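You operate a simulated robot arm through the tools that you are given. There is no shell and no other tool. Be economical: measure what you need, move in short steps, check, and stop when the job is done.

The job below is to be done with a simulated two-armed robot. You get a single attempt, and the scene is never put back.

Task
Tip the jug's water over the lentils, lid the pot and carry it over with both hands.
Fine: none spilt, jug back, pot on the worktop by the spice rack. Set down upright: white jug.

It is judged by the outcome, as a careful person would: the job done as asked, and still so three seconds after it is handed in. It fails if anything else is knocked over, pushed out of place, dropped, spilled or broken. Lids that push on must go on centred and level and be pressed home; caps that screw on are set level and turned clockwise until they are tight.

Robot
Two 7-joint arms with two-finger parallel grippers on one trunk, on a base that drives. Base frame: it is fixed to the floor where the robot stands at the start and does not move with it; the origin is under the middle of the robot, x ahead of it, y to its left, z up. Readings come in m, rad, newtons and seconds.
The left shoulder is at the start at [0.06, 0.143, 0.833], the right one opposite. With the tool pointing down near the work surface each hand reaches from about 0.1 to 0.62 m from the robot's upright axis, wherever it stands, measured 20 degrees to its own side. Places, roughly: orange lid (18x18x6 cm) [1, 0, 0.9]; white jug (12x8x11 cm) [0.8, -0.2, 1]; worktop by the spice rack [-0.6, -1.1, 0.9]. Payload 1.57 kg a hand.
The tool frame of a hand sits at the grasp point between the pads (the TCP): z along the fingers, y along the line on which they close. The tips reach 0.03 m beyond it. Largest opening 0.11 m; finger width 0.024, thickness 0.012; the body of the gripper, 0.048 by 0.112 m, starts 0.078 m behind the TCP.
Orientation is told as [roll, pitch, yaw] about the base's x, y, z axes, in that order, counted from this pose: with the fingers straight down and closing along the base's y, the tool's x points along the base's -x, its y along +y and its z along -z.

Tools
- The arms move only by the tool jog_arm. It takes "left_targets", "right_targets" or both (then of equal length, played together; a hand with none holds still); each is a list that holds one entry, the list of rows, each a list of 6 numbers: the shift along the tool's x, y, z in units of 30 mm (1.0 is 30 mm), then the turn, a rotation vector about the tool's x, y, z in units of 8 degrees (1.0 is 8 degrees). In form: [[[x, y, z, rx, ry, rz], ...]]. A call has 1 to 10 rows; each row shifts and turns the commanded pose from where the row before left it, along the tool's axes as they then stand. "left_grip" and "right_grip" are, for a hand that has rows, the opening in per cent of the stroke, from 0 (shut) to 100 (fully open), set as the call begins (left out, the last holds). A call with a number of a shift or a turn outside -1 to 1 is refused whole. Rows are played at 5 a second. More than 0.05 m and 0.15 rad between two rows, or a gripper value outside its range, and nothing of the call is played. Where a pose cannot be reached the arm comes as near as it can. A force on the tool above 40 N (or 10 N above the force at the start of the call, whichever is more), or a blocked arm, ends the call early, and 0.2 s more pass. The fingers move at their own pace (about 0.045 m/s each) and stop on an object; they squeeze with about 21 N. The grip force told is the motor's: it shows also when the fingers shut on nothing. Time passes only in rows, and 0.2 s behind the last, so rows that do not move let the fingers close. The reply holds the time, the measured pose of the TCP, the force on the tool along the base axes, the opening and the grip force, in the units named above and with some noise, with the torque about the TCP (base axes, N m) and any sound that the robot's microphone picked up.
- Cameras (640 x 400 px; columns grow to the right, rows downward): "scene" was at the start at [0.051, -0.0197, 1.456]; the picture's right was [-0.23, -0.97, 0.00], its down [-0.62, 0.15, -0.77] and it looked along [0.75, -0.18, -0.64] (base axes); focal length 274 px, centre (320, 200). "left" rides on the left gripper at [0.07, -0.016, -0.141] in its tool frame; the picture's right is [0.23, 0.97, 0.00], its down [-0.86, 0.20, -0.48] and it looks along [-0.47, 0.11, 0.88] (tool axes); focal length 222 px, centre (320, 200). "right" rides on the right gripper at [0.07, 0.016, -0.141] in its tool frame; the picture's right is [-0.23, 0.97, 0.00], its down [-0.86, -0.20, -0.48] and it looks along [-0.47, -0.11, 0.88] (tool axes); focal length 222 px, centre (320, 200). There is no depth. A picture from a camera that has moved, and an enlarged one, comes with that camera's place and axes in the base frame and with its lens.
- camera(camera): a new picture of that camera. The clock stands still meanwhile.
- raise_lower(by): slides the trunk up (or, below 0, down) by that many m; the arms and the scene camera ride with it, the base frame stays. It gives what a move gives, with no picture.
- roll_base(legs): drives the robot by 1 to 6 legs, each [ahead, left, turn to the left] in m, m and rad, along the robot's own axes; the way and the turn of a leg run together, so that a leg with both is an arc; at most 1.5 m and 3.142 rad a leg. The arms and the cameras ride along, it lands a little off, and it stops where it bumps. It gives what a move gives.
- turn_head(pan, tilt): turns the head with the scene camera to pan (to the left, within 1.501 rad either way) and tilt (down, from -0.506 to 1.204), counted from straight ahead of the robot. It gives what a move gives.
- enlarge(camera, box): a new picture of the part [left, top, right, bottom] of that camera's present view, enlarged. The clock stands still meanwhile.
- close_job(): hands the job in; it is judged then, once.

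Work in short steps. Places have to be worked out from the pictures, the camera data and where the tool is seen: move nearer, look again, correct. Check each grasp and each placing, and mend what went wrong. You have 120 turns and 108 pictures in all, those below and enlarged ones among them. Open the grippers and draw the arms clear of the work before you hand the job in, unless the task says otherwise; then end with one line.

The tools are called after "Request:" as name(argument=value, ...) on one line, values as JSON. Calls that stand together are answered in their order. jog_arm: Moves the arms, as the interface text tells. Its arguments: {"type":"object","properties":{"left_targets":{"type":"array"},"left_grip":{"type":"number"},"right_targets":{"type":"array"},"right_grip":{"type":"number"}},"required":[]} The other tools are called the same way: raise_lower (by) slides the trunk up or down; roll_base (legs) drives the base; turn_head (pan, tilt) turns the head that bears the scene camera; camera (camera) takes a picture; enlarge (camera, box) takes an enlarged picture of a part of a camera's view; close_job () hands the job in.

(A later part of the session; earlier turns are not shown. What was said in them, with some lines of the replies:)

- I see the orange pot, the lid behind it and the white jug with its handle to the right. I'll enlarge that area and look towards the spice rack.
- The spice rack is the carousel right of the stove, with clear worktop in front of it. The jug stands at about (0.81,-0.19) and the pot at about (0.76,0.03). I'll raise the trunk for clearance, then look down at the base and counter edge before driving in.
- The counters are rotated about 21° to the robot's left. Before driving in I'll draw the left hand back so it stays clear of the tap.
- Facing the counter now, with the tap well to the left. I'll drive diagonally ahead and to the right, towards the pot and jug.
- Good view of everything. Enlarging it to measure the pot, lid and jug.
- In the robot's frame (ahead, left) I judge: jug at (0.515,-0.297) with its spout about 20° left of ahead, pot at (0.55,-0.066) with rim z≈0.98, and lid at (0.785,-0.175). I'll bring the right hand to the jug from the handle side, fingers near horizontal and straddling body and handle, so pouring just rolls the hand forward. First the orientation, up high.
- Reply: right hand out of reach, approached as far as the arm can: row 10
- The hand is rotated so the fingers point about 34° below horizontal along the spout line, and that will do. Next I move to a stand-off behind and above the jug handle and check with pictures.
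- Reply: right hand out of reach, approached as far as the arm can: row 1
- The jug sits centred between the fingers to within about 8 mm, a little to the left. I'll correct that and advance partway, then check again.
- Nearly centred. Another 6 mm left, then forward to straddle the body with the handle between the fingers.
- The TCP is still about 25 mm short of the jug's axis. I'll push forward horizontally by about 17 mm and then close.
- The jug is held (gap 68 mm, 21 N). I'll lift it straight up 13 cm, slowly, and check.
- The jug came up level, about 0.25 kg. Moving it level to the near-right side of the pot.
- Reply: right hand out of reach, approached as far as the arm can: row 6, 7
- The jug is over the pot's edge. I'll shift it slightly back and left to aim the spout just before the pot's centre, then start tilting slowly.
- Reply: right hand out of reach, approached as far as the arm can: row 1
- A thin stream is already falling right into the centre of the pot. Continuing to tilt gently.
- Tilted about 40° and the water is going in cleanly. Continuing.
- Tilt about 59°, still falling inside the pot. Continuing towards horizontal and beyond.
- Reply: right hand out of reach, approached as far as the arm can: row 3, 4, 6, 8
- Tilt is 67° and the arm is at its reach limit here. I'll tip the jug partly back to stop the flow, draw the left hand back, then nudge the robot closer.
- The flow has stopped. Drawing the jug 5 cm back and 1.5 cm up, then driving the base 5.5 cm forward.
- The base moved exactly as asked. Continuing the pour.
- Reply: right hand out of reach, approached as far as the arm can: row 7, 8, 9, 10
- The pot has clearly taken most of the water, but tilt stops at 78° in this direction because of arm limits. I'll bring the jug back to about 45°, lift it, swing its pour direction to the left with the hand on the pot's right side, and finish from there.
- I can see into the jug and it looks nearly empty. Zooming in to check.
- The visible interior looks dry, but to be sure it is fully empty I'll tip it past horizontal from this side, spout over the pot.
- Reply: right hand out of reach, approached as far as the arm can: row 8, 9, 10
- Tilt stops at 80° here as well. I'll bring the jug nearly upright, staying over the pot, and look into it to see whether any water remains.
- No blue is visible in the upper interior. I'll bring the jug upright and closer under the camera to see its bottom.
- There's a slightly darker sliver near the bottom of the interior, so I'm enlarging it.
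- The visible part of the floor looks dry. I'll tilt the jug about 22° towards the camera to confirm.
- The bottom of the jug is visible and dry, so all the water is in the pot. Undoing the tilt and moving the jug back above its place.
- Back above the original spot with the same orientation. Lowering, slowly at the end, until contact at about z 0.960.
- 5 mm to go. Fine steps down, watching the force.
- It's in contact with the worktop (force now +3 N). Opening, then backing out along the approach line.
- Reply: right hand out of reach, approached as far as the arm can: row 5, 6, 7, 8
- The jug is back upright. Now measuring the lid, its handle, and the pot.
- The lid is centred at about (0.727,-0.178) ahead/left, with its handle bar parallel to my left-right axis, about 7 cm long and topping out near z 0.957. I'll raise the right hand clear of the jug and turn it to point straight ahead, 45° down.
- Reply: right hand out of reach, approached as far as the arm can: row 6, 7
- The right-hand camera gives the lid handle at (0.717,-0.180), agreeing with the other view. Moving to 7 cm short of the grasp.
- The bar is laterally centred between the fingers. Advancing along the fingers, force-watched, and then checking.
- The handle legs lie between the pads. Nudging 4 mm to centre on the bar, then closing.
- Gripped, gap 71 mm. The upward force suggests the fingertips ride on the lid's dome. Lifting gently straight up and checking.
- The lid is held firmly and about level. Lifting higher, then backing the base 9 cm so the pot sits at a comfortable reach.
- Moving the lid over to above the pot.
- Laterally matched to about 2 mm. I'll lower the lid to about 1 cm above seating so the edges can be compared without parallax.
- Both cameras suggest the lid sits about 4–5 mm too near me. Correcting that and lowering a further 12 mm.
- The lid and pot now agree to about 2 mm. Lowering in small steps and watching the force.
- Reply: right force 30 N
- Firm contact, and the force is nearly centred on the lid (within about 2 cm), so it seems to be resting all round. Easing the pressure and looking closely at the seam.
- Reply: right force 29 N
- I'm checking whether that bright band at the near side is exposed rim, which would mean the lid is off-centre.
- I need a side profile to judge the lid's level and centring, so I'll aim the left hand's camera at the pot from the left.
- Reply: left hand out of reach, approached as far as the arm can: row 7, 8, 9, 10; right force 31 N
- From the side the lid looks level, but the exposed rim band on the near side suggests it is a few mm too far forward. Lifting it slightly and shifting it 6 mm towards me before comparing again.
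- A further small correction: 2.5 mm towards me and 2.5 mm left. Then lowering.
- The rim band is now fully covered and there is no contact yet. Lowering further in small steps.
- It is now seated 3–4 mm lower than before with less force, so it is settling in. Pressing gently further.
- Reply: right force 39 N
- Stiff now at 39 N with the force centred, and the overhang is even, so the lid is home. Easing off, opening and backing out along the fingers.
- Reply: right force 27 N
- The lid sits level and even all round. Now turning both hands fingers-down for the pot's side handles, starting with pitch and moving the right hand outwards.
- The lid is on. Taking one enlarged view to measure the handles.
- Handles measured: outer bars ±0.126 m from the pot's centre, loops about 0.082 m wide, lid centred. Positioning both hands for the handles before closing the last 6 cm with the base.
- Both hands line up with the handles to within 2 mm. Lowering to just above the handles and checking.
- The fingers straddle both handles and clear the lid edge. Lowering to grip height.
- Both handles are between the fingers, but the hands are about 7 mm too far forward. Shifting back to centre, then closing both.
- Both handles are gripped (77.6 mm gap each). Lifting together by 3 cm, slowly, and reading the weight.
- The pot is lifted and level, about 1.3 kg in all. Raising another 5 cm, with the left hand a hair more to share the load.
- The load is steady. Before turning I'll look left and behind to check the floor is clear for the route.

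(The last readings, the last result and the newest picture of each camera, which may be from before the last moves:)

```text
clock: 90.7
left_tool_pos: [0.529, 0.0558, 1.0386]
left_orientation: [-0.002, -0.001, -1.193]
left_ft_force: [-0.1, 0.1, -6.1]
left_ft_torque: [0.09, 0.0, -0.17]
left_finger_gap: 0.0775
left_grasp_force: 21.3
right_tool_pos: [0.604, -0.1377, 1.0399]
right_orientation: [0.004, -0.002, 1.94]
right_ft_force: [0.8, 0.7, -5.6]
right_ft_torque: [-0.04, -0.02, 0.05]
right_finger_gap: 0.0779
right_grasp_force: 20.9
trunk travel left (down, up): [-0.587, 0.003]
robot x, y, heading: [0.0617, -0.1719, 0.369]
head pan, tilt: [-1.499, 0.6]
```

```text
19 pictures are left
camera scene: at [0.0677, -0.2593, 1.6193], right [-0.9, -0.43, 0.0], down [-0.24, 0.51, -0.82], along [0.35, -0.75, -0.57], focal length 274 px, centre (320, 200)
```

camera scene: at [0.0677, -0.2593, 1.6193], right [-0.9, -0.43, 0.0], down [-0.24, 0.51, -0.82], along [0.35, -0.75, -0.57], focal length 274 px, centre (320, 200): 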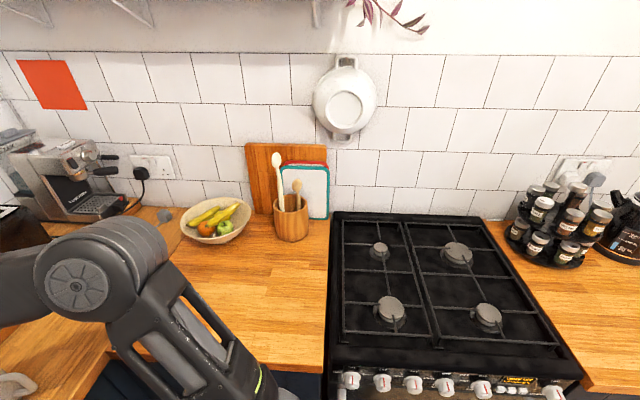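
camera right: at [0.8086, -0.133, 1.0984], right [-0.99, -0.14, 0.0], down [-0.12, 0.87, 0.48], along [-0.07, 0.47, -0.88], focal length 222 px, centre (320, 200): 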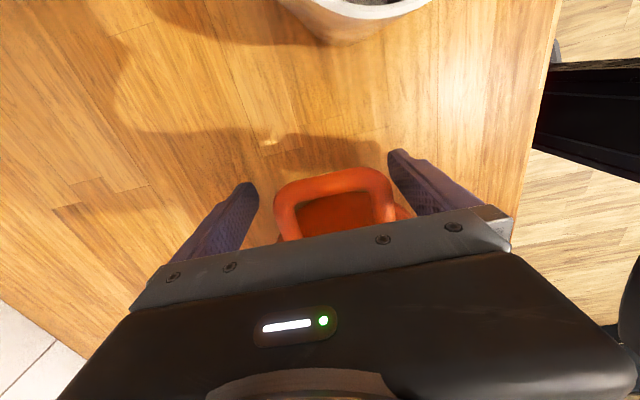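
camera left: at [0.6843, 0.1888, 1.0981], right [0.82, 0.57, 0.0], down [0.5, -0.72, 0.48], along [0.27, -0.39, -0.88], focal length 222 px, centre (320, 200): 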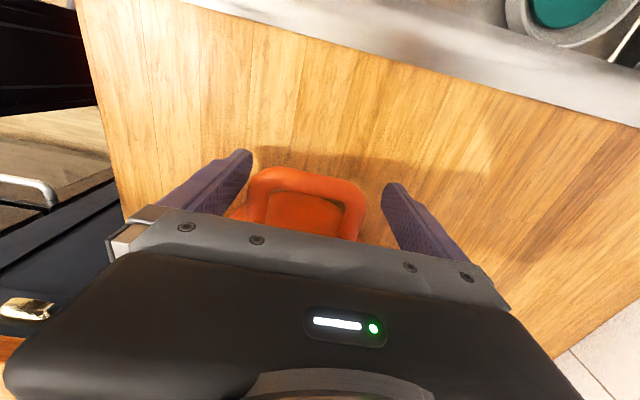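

The floor behind and to the left is clear, and the spot right of the stove by the spice rack is free. Backing out diagonally.

Request:
roll_base(legs=[[-0.35, 0, 0], [-0.5, 0.3, 0]])

Request:
roll_base(legs=[[0, 0, -0.785], [0, 0, -0.785]])

Request:
turn_head(pan=0.0, tilt=0.6)

Request:
camera(camera="scene")

```text
clock: 95.9
left_tool_pos: [-0.371, 0.0342, 1.0391]
left_orientation: [0.0, 0.0, -1.189]
left_ft_force: [-0.8, 0.6, -6.8]
left_ft_torque: [0.04, -0.09, -0.22]
left_finger_gap: 0.0779
left_grasp_force: 20.7
right_tool_pos: [-0.2962, -0.1571, 1.039]
right_orientation: [0.004, -0.001, 1.943]
right_ft_force: [0.1, 0.7, -6.3]
right_ft_torque: [-0.05, -0.04, -0.05]
right_finger_gap: 0.0777
right_grasp_force: 21.1
trunk travel left (down, up): [-0.587, 0.003]
robot x, y, heading: [-0.8393, -0.1912, 0.374]
head pan, tilt: [-1.499, 0.6]
```

```text
clock: 100.5
left_tool_pos: [-0.6199, -0.6622, 1.0382]
left_orientation: [-0.002, -0.001, -2.769]
left_ft_force: [-1.5, 0.8, -8.1]
left_ft_torque: [-0.02, -0.11, -0.14]
left_finger_gap: 0.0775
left_grasp_force: 20.5
right_tool_pos: [-0.8111, -0.7363, 1.0393]
right_orientation: [0.003, -0.002, 0.366]
right_ft_force: [0.2, 0.3, -5.1]
right_ft_torque: [0.09, -0.06, 0.01]
right_finger_gap: 0.0779
right_grasp_force: 20.8
trunk travel left (down, up): [-0.587, 0.003]
robot x, y, heading: [-0.8416, -0.1931, -1.202]
head pan, tilt: [-1.499, 0.6]
```

```text
clock: 102.0
left_tool_pos: [-0.6184, -0.6626, 1.0384]
left_orientation: [0.0, 0.0, -2.769]
left_ft_force: [-0.6, 0.6, -6.0]
left_ft_torque: [0.01, -0.03, -0.17]
left_finger_gap: 0.0779
left_grasp_force: 21.0
right_tool_pos: [-0.812, -0.7356, 1.0397]
right_orientation: [0.003, -0.002, 0.364]
right_ft_force: [0.7, -0.1, -6.9]
right_ft_torque: [-0.1, 0.18, 0.03]
right_finger_gap: 0.0774
right_grasp_force: 20.7
trunk travel left (down, up): [-0.587, 0.003]
robot x, y, heading: [-0.8431, -0.1904, -1.205]
head pan, tilt: [0.0, 0.6]
```

```text
18 pictures are left
camera scene: at [-0.8214, -0.2476, 1.6192], right [-0.93, -0.36, 0.0], down [-0.2, 0.53, -0.82], along [0.29, -0.77, -0.57], focal length 274 px, centre (320, 200)
```

scene: 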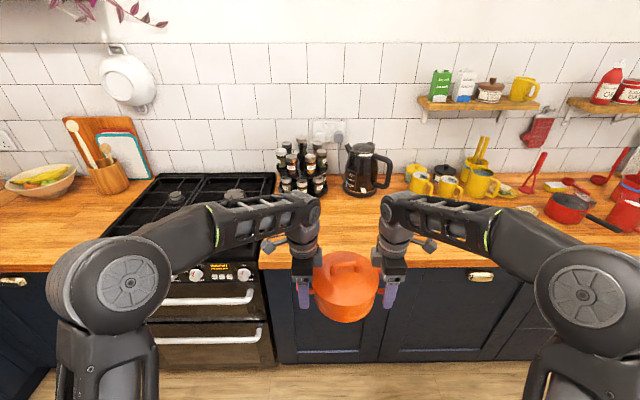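

Facing the rack: counter edge at A≈0.706, rack front about 1.17, and the worktop in front of it is clear. Driving the pot in over the worktop.

Request:
roll_base(legs=[[0.2, 0.03, 0], [0.18, 0, 0]])

Request:
turn_head(pan=0.0, tilt=0.9)

Request:
camera(camera="scene")

```text
clock: 104.8
left_tool_pos: [-0.452, -1.0105, 1.0374]
left_orientation: [-0.002, -0.001, -2.768]
left_ft_force: [-0.7, -0.8, -8.2]
left_ft_torque: [0.03, -0.06, -0.2]
left_finger_gap: 0.0777
left_grasp_force: 21.5
right_tool_pos: [-0.645, -1.0843, 1.038]
right_orientation: [0.008, -0.001, 0.366]
right_ft_force: [1.9, -0.3, -6.4]
right_ft_torque: [0.04, -0.01, 0.05]
right_finger_gap: 0.0777
right_grasp_force: 21.1
trunk travel left (down, up): [-0.587, 0.003]
robot x, y, heading: [-0.6788, -0.5409, -1.208]
head pan, tilt: [0.0, 0.6]
```

```text
clock: 105.6
left_tool_pos: [-0.4527, -1.0106, 1.0388]
left_orientation: [0.0, 0.0, -2.766]
left_ft_force: [-1.0, 0.3, -5.0]
left_ft_torque: [0.07, -0.09, -0.01]
left_finger_gap: 0.0776
left_grasp_force: 21.5
right_tool_pos: [-0.6467, -1.0843, 1.0376]
right_orientation: [0.004, -0.002, 0.364]
right_ft_force: [0.7, -0.5, -6.0]
right_ft_torque: [-0.12, 0.3, -0.14]
right_finger_gap: 0.0776
right_grasp_force: 21.1
trunk travel left (down, up): [-0.587, 0.003]
robot x, y, heading: [-0.6784, -0.5416, -1.206]
head pan, tilt: [0.0, 0.901]
```

```text
17 pictures are left
camera scene: at [-0.6605, -0.5834, 1.5945], right [-0.93, -0.36, 0.0], down [-0.28, 0.73, -0.62], along [0.22, -0.58, -0.78], focal length 274 px, centre (320, 200)
```

scene: 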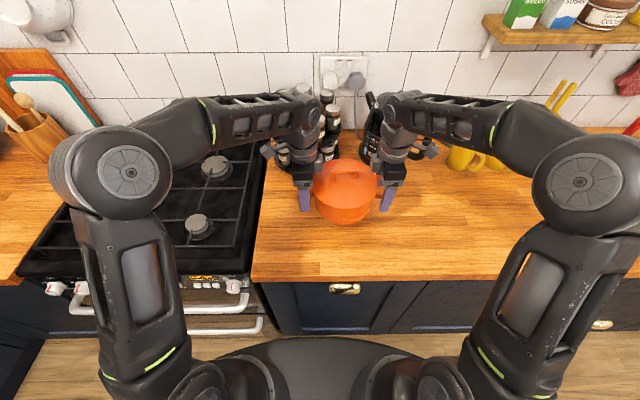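

The pot is over clear worktop in front of the rack, about 0.19 m in from the edge. Lowering together by 7 cm, then in fine steps.

Request:
jog_arm(right_targets=[[[0, 0, 0.4, 0, 0, 0], [0, 0, 0.5, 0, 0, 0], [0, 0, 0.5, 0, 0, 0], [0, 0, 0.4, 0, 0, 0], [0, 0, 0.3, 0, 0, 0], [0, 0, 0.2, 0, 0, 0]]], left_targets=[[[0, 0, 0.4, 0, 0, 0], [0, 0, 0.5, 0, 0, 0], [0, 0, 0.5, 0, 0, 0], [0, 0, 0.4, 0, 0, 0], [0, 0, 0.3, 0, 0, 0], [0, 0, 0.2, 0, 0, 0]]])

Request:
jog_arm(right_targets=[[[0, 0, 0.1, 0, 0, 0], [0, 0, 0.1, 0, 0, 0]]], left_targets=[[[0, 0, 0.1, 0, 0, 0], [0, 0, 0.1, 0, 0, 0]]])

Request:
camera(camera="scene")

```text
clock: 107.0
left_tool_pos: [-0.4525, -1.01, 0.9684]
left_orientation: [0.0, 0.001, -2.768]
left_ft_force: [-1.9, -1.2, -8.8]
left_ft_torque: [0.0, -0.31, -0.25]
left_finger_gap: 0.0776
left_grasp_force: 21.3
right_tool_pos: [-0.6449, -1.084, 0.9697]
right_orientation: [0.003, -0.001, 0.366]
right_ft_force: [2.7, 1.4, -4.0]
right_ft_torque: [0.15, -0.05, 0.33]
right_finger_gap: 0.0778
right_grasp_force: 20.6
trunk travel left (down, up): [-0.587, 0.003]
robot x, y, heading: [-0.674, -0.5392, -1.206]
head pan, tilt: [0.0, 0.901]
```

```text
clock: 107.6
left_tool_pos: [-0.4526, -1.0114, 0.962]
left_orientation: [-0.001, -0.002, -2.769]
left_ft_force: [-4.9, 2.7, -2.5]
left_ft_torque: [-0.26, 0.35, -0.55]
left_finger_gap: 0.0778
left_grasp_force: 21.2
right_tool_pos: [-0.646, -1.0839, 0.9638]
right_orientation: [0.002, -0.001, 0.365]
right_ft_force: [4.3, -2.7, -10.8]
right_ft_torque: [-0.02, 0.43, -0.29]
right_finger_gap: 0.0776
right_grasp_force: 20.9
trunk travel left (down, up): [-0.587, 0.003]
robot x, y, heading: [-0.6718, -0.5397, -1.203]
head pan, tilt: [0.0, 0.901]
```

```text
16 pictures are left
camera scene: at [-0.6605, -0.5835, 1.5945], right [-0.93, -0.36, 0.0], down [-0.28, 0.73, -0.62], along [0.22, -0.58, -0.78], focal length 274 px, centre (320, 200)
```

scene: 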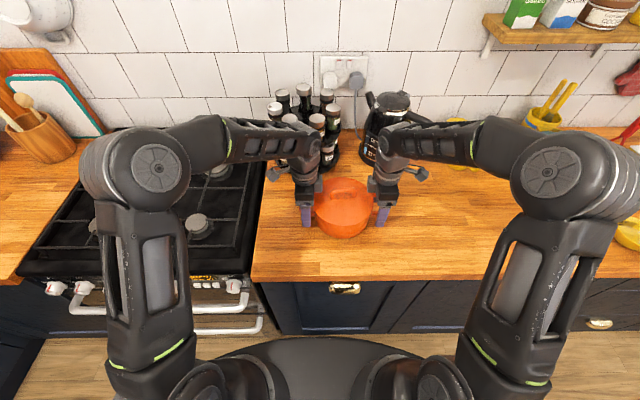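

Not touching down yet (13 N still carried). More fine steps.

Request:
jog_arm(right_targets=[[[0, 0, 0.06, 0, 0, 0], [0, 0, 0.06, 0, 0, 0]]], left_targets=[[[0, 0, 0.05, 0, 0, 0], [0, 0, 0.05, 0, 0, 0]]])

Request:
jog_arm(right_targets=[[[0, 0, 0.04, 0, 0, 0], [0, 0, 0.04, 0, 0, 0]]], left_targets=[[[0, 0, 0.03, 0, 0, 0], [0, 0, 0.03, 0, 0, 0]]])

```text
clock: 108.2
left_tool_pos: [-0.4528, -1.0095, 0.9597]
left_orientation: [-0.002, 0.0, -2.769]
left_ft_force: [-3.7, 2.4, -4.3]
left_ft_torque: [-0.27, 0.32, -0.4]
left_finger_gap: 0.078
left_grasp_force: 20.9
right_tool_pos: [-0.646, -1.0845, 0.9606]
right_orientation: [0.003, -0.002, 0.367]
right_ft_force: [4.8, -3.3, -10.1]
right_ft_torque: [0.07, 0.3, -0.35]
right_finger_gap: 0.0777
right_grasp_force: 21.2
trunk travel left (down, up): [-0.587, 0.003]
robot x, y, heading: [-0.6756, -0.5406, -1.208]
head pan, tilt: [0.0, 0.901]
```

```text
clock: 108.8
left_tool_pos: [-0.4526, -1.0099, 0.9604]
left_orientation: [-0.002, 0.002, -2.768]
left_ft_force: [-1.1, -0.9, -0.8]
left_ft_torque: [0.55, -0.29, -0.06]
left_finger_gap: 0.0781
left_grasp_force: 21.2
right_tool_pos: [-0.6459, -1.0848, 0.9587]
right_orientation: [0.003, 0.0, 0.367]
right_ft_force: [-1.0, -0.6, 2.9]
right_ft_torque: [0.41, -0.45, 0.25]
right_finger_gap: 0.0776
right_grasp_force: 20.6
trunk travel left (down, up): [-0.587, 0.003]
robot x, y, heading: [-0.6741, -0.5408, -1.203]
head pan, tilt: [0.0, 0.901]
```

Touching down: the load has gone from the hands. One more millimetre, then opening both grippers.

Request:
jog_arm(right_targets=[[[0, 0, 0.03, 0, 0, 0], [0, 0, 0, 0, 0, 0]]], left_targets=[[[0, 0, 0.03, 0, 0, 0], [0, 0, 0, 0, 0, 0]]])

Request:
jog_arm(right_targets=[[[0, 0, 0, 0, 0, 0], [0, 0, 0, 0, 0, 0], [0, 0, 0, 0, 0, 0], [0, 0, 0, 0, 0, 0]]], left_targets=[[[0, 0, 0, 0, 0, 0], [0, 0, 0, 0, 0, 0], [0, 0, 0, 0, 0, 0], [0, 0, 0, 0, 0, 0]]], left_grip=100, right_grip=100)

Request:
camera(camera="right")

Request:
camera(camera="left")

```text
clock: 109.4
left_tool_pos: [-0.4525, -1.0091, 0.9595]
left_orientation: [0.003, 0.001, -2.768]
left_ft_force: [0.3, -2.9, 8.1]
left_ft_torque: [0.27, -0.22, -0.13]
left_finger_gap: 0.0778
left_grasp_force: 21.0
right_tool_pos: [-0.6461, -1.0846, 0.9573]
right_orientation: [0.001, -0.003, 0.366]
right_ft_force: [-1.7, -3.5, 9.2]
right_ft_torque: [0.37, -0.16, 0.0]
right_finger_gap: 0.078
right_grasp_force: 21.3
trunk travel left (down, up): [-0.587, 0.003]
robot x, y, heading: [-0.6743, -0.543, -1.204]
head pan, tilt: [0.0, 0.901]
```

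```text
clock: 110.4
left_tool_pos: [-0.4535, -1.0094, 0.9579]
left_orientation: [-0.001, 0.0, -2.768]
left_ft_force: [0.6, -0.1, -0.2]
left_ft_torque: [0.01, 0.0, -0.02]
left_finger_gap: 0.1101
left_grasp_force: 0.0
right_tool_pos: [-0.6456, -1.0838, 0.9564]
right_orientation: [0.003, -0.002, 0.368]
right_ft_force: [-1.0, 0.3, 1.2]
right_ft_torque: [-0.02, -0.01, -0.01]
right_finger_gap: 0.1101
right_grasp_force: 0.0
trunk travel left (down, up): [-0.587, 0.003]
robot x, y, heading: [-0.6742, -0.5351, -1.208]
head pan, tilt: [0.0, 0.901]
```

```text
15 pictures are left
camera right: at [-0.717, -1.094, 1.0989], right [-0.14, 0.99, 0.0], down [0.87, 0.12, 0.48], along [0.47, 0.07, -0.88], focal length 222 px, centre (320, 200)
```

right: 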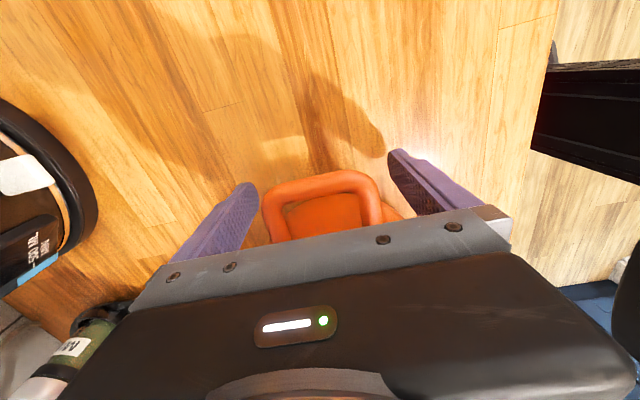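

```text
14 pictures are left
camera left: at [-0.3932, -0.9688, 1.0985], right [0.57, -0.82, 0.0], down [-0.72, -0.5, 0.48], along [-0.39, -0.27, -0.88], focal length 222 px, centre (320, 200)
```

left: 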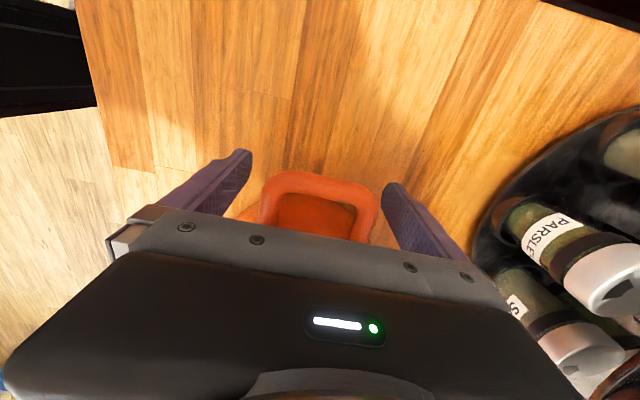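

Both grippers are open and the pot is standing free. Raising the hands straight up clear of it, then checking.

Request:
jog_arm(right_targets=[[[0, 0, -0.5, 0, 0, 0], [0, 0, -0.8, 0, 0, 0], [0, 0, -0.9, 0, 0, 0], [0, 0, -0.9, 0, 0, 0], [0, 0, -0.9, 0, 0, 0]]], left_targets=[[[0, 0, -0.5, 0, 0, 0], [0, 0, -0.8, 0, 0, 0], [0, 0, -0.9, 0, 0, 0], [0, 0, -0.9, 0, 0, 0], [0, 0, -0.9, 0, 0, 0]]])

Request:
enlarge(camera="scene", box=[240, 80, 440, 260])

```text
clock: 111.6
left_tool_pos: [-0.4529, -1.0086, 1.0772]
left_orientation: [0.0, -0.001, -2.769]
left_ft_force: [0.7, 1.0, -0.1]
left_ft_torque: [0.0, -0.02, 0.02]
left_finger_gap: 0.1098
left_grasp_force: 0.0
right_tool_pos: [-0.6457, -1.0827, 1.0776]
right_orientation: [0.004, -0.002, 0.365]
right_ft_force: [-0.1, -0.1, -0.2]
right_ft_torque: [-0.04, -0.01, 0.02]
right_finger_gap: 0.1099
right_grasp_force: 0.1
trunk travel left (down, up): [-0.587, 0.003]
robot x, y, heading: [-0.6767, -0.5405, -1.202]
head pan, tilt: [0.0, 0.901]
```

```text
2.22 times, centred on (340, 170) of scene
camera zoom: at [-0.661, -0.5815, 1.5945], right [-0.93, -0.36, 0.0], down [-0.28, 0.73, -0.62], along [0.22, -0.58, -0.78], focal length 608 px, centre (276, 267)
```

zoom: 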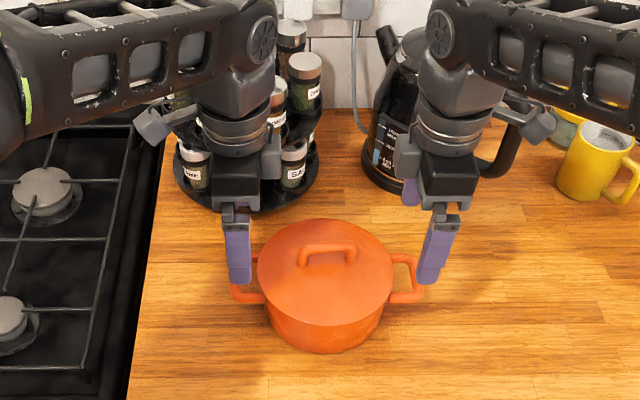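

The pot stands upright with its lid on by the spice rack, nothing disturbed. Backing the robot away and taking a final look.

Request:
roll_base(legs=[[-0.4, 0, 0]])

Request:
turn_head(pan=0.0, tilt=0.6)

Request:
camera(camera="scene")

Request:
turn_head(pan=1.4, tilt=0.5)

Request:
camera(camera="scene")

```text
clock: 114.1
left_tool_pos: [-0.5955, -0.6416, 1.0773]
left_orientation: [-0.001, 0.002, -2.773]
left_ft_force: [0.6, 0.1, 0.3]
left_ft_torque: [-0.01, -0.01, 0.02]
left_finger_gap: 0.1099
left_grasp_force: 0.0
right_tool_pos: [-0.79, -0.7136, 1.0776]
right_orientation: [0.003, -0.001, 0.36]
right_ft_force: [0.7, 0.3, 0.5]
right_ft_torque: [-0.02, -0.06, -0.04]
right_finger_gap: 0.1102
right_grasp_force: 0.1
trunk travel left (down, up): [-0.587, 0.003]
robot x, y, heading: [-0.8119, -0.1684, -1.212]
head pan, tilt: [0.0, 0.901]
```

```text
clock: 114.9
left_tool_pos: [-0.5946, -0.6414, 1.0773]
left_orientation: [0.0, 0.0, -2.773]
left_ft_force: [-0.1, 0.3, -0.8]
left_ft_torque: [0.03, -0.01, -0.02]
left_finger_gap: 0.1098
left_grasp_force: 0.2
right_tool_pos: [-0.7896, -0.7132, 1.0772]
right_orientation: [0.003, -0.004, 0.362]
right_ft_force: [0.4, -0.7, -0.1]
right_ft_torque: [-0.03, 0.02, -0.03]
right_finger_gap: 0.11
right_grasp_force: 0.1
trunk travel left (down, up): [-0.587, 0.003]
robot x, y, heading: [-0.8127, -0.1712, -1.211]
head pan, tilt: [0.0, 0.6]
```

```text
12 pictures are left
camera scene: at [-0.7973, -0.2246, 1.6192], right [-0.94, -0.35, 0.0], down [-0.2, 0.53, -0.82], along [0.29, -0.77, -0.57], focal length 274 px, centre (320, 200)
```

scene: 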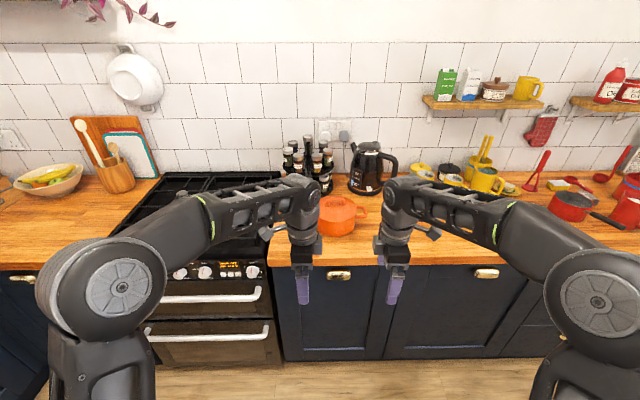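

```text
clock: 116.4
left_tool_pos: [-0.5951, -0.6416, 1.0769]
left_orientation: [0.0, -0.001, -2.774]
left_ft_force: [0.2, -0.1, 0.3]
left_ft_torque: [0.0, -0.01, -0.04]
left_finger_gap: 0.1099
left_grasp_force: 0.2
right_tool_pos: [-0.7893, -0.7136, 1.078]
right_orientation: [0.003, 0.0, 0.36]
right_ft_force: [0.1, 1.3, 0.2]
right_ft_torque: [0.02, 0.01, -0.05]
right_finger_gap: 0.1101
right_grasp_force: 0.1
trunk travel left (down, up): [-0.587, 0.003]
robot x, y, heading: [-0.8127, -0.1719, -1.21]
head pan, tilt: [1.4, 0.499]
```

```text
11 pictures are left
camera scene: at [-0.7391, -0.1249, 1.6284], right [0.19, -0.98, 0.0], down [-0.47, -0.09, -0.88], along [0.86, 0.17, -0.48], focal length 274 px, centre (320, 200)
```

scene: 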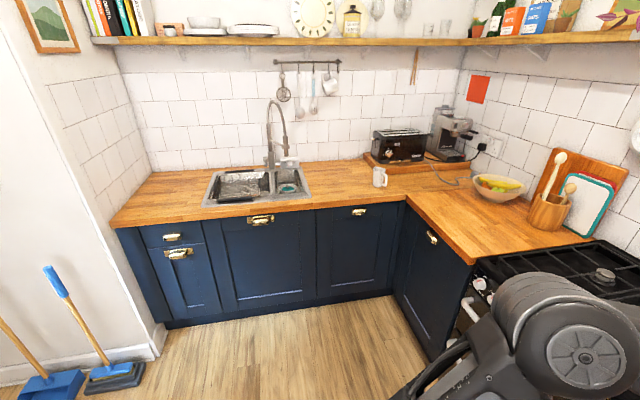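

The jug stands upright in its place, and the worktop shows no spill. The lidded pot is by the spice rack and both hands are open and clear, so I'm handing the job in.

Request:
close_job()

```text
The job is handed in.
```

The jug's water is in with the lentils with no spill seen, the white jug is back upright in its place, and the lidded pot was carried over with both hands and stands on the worktop by the spice rack.
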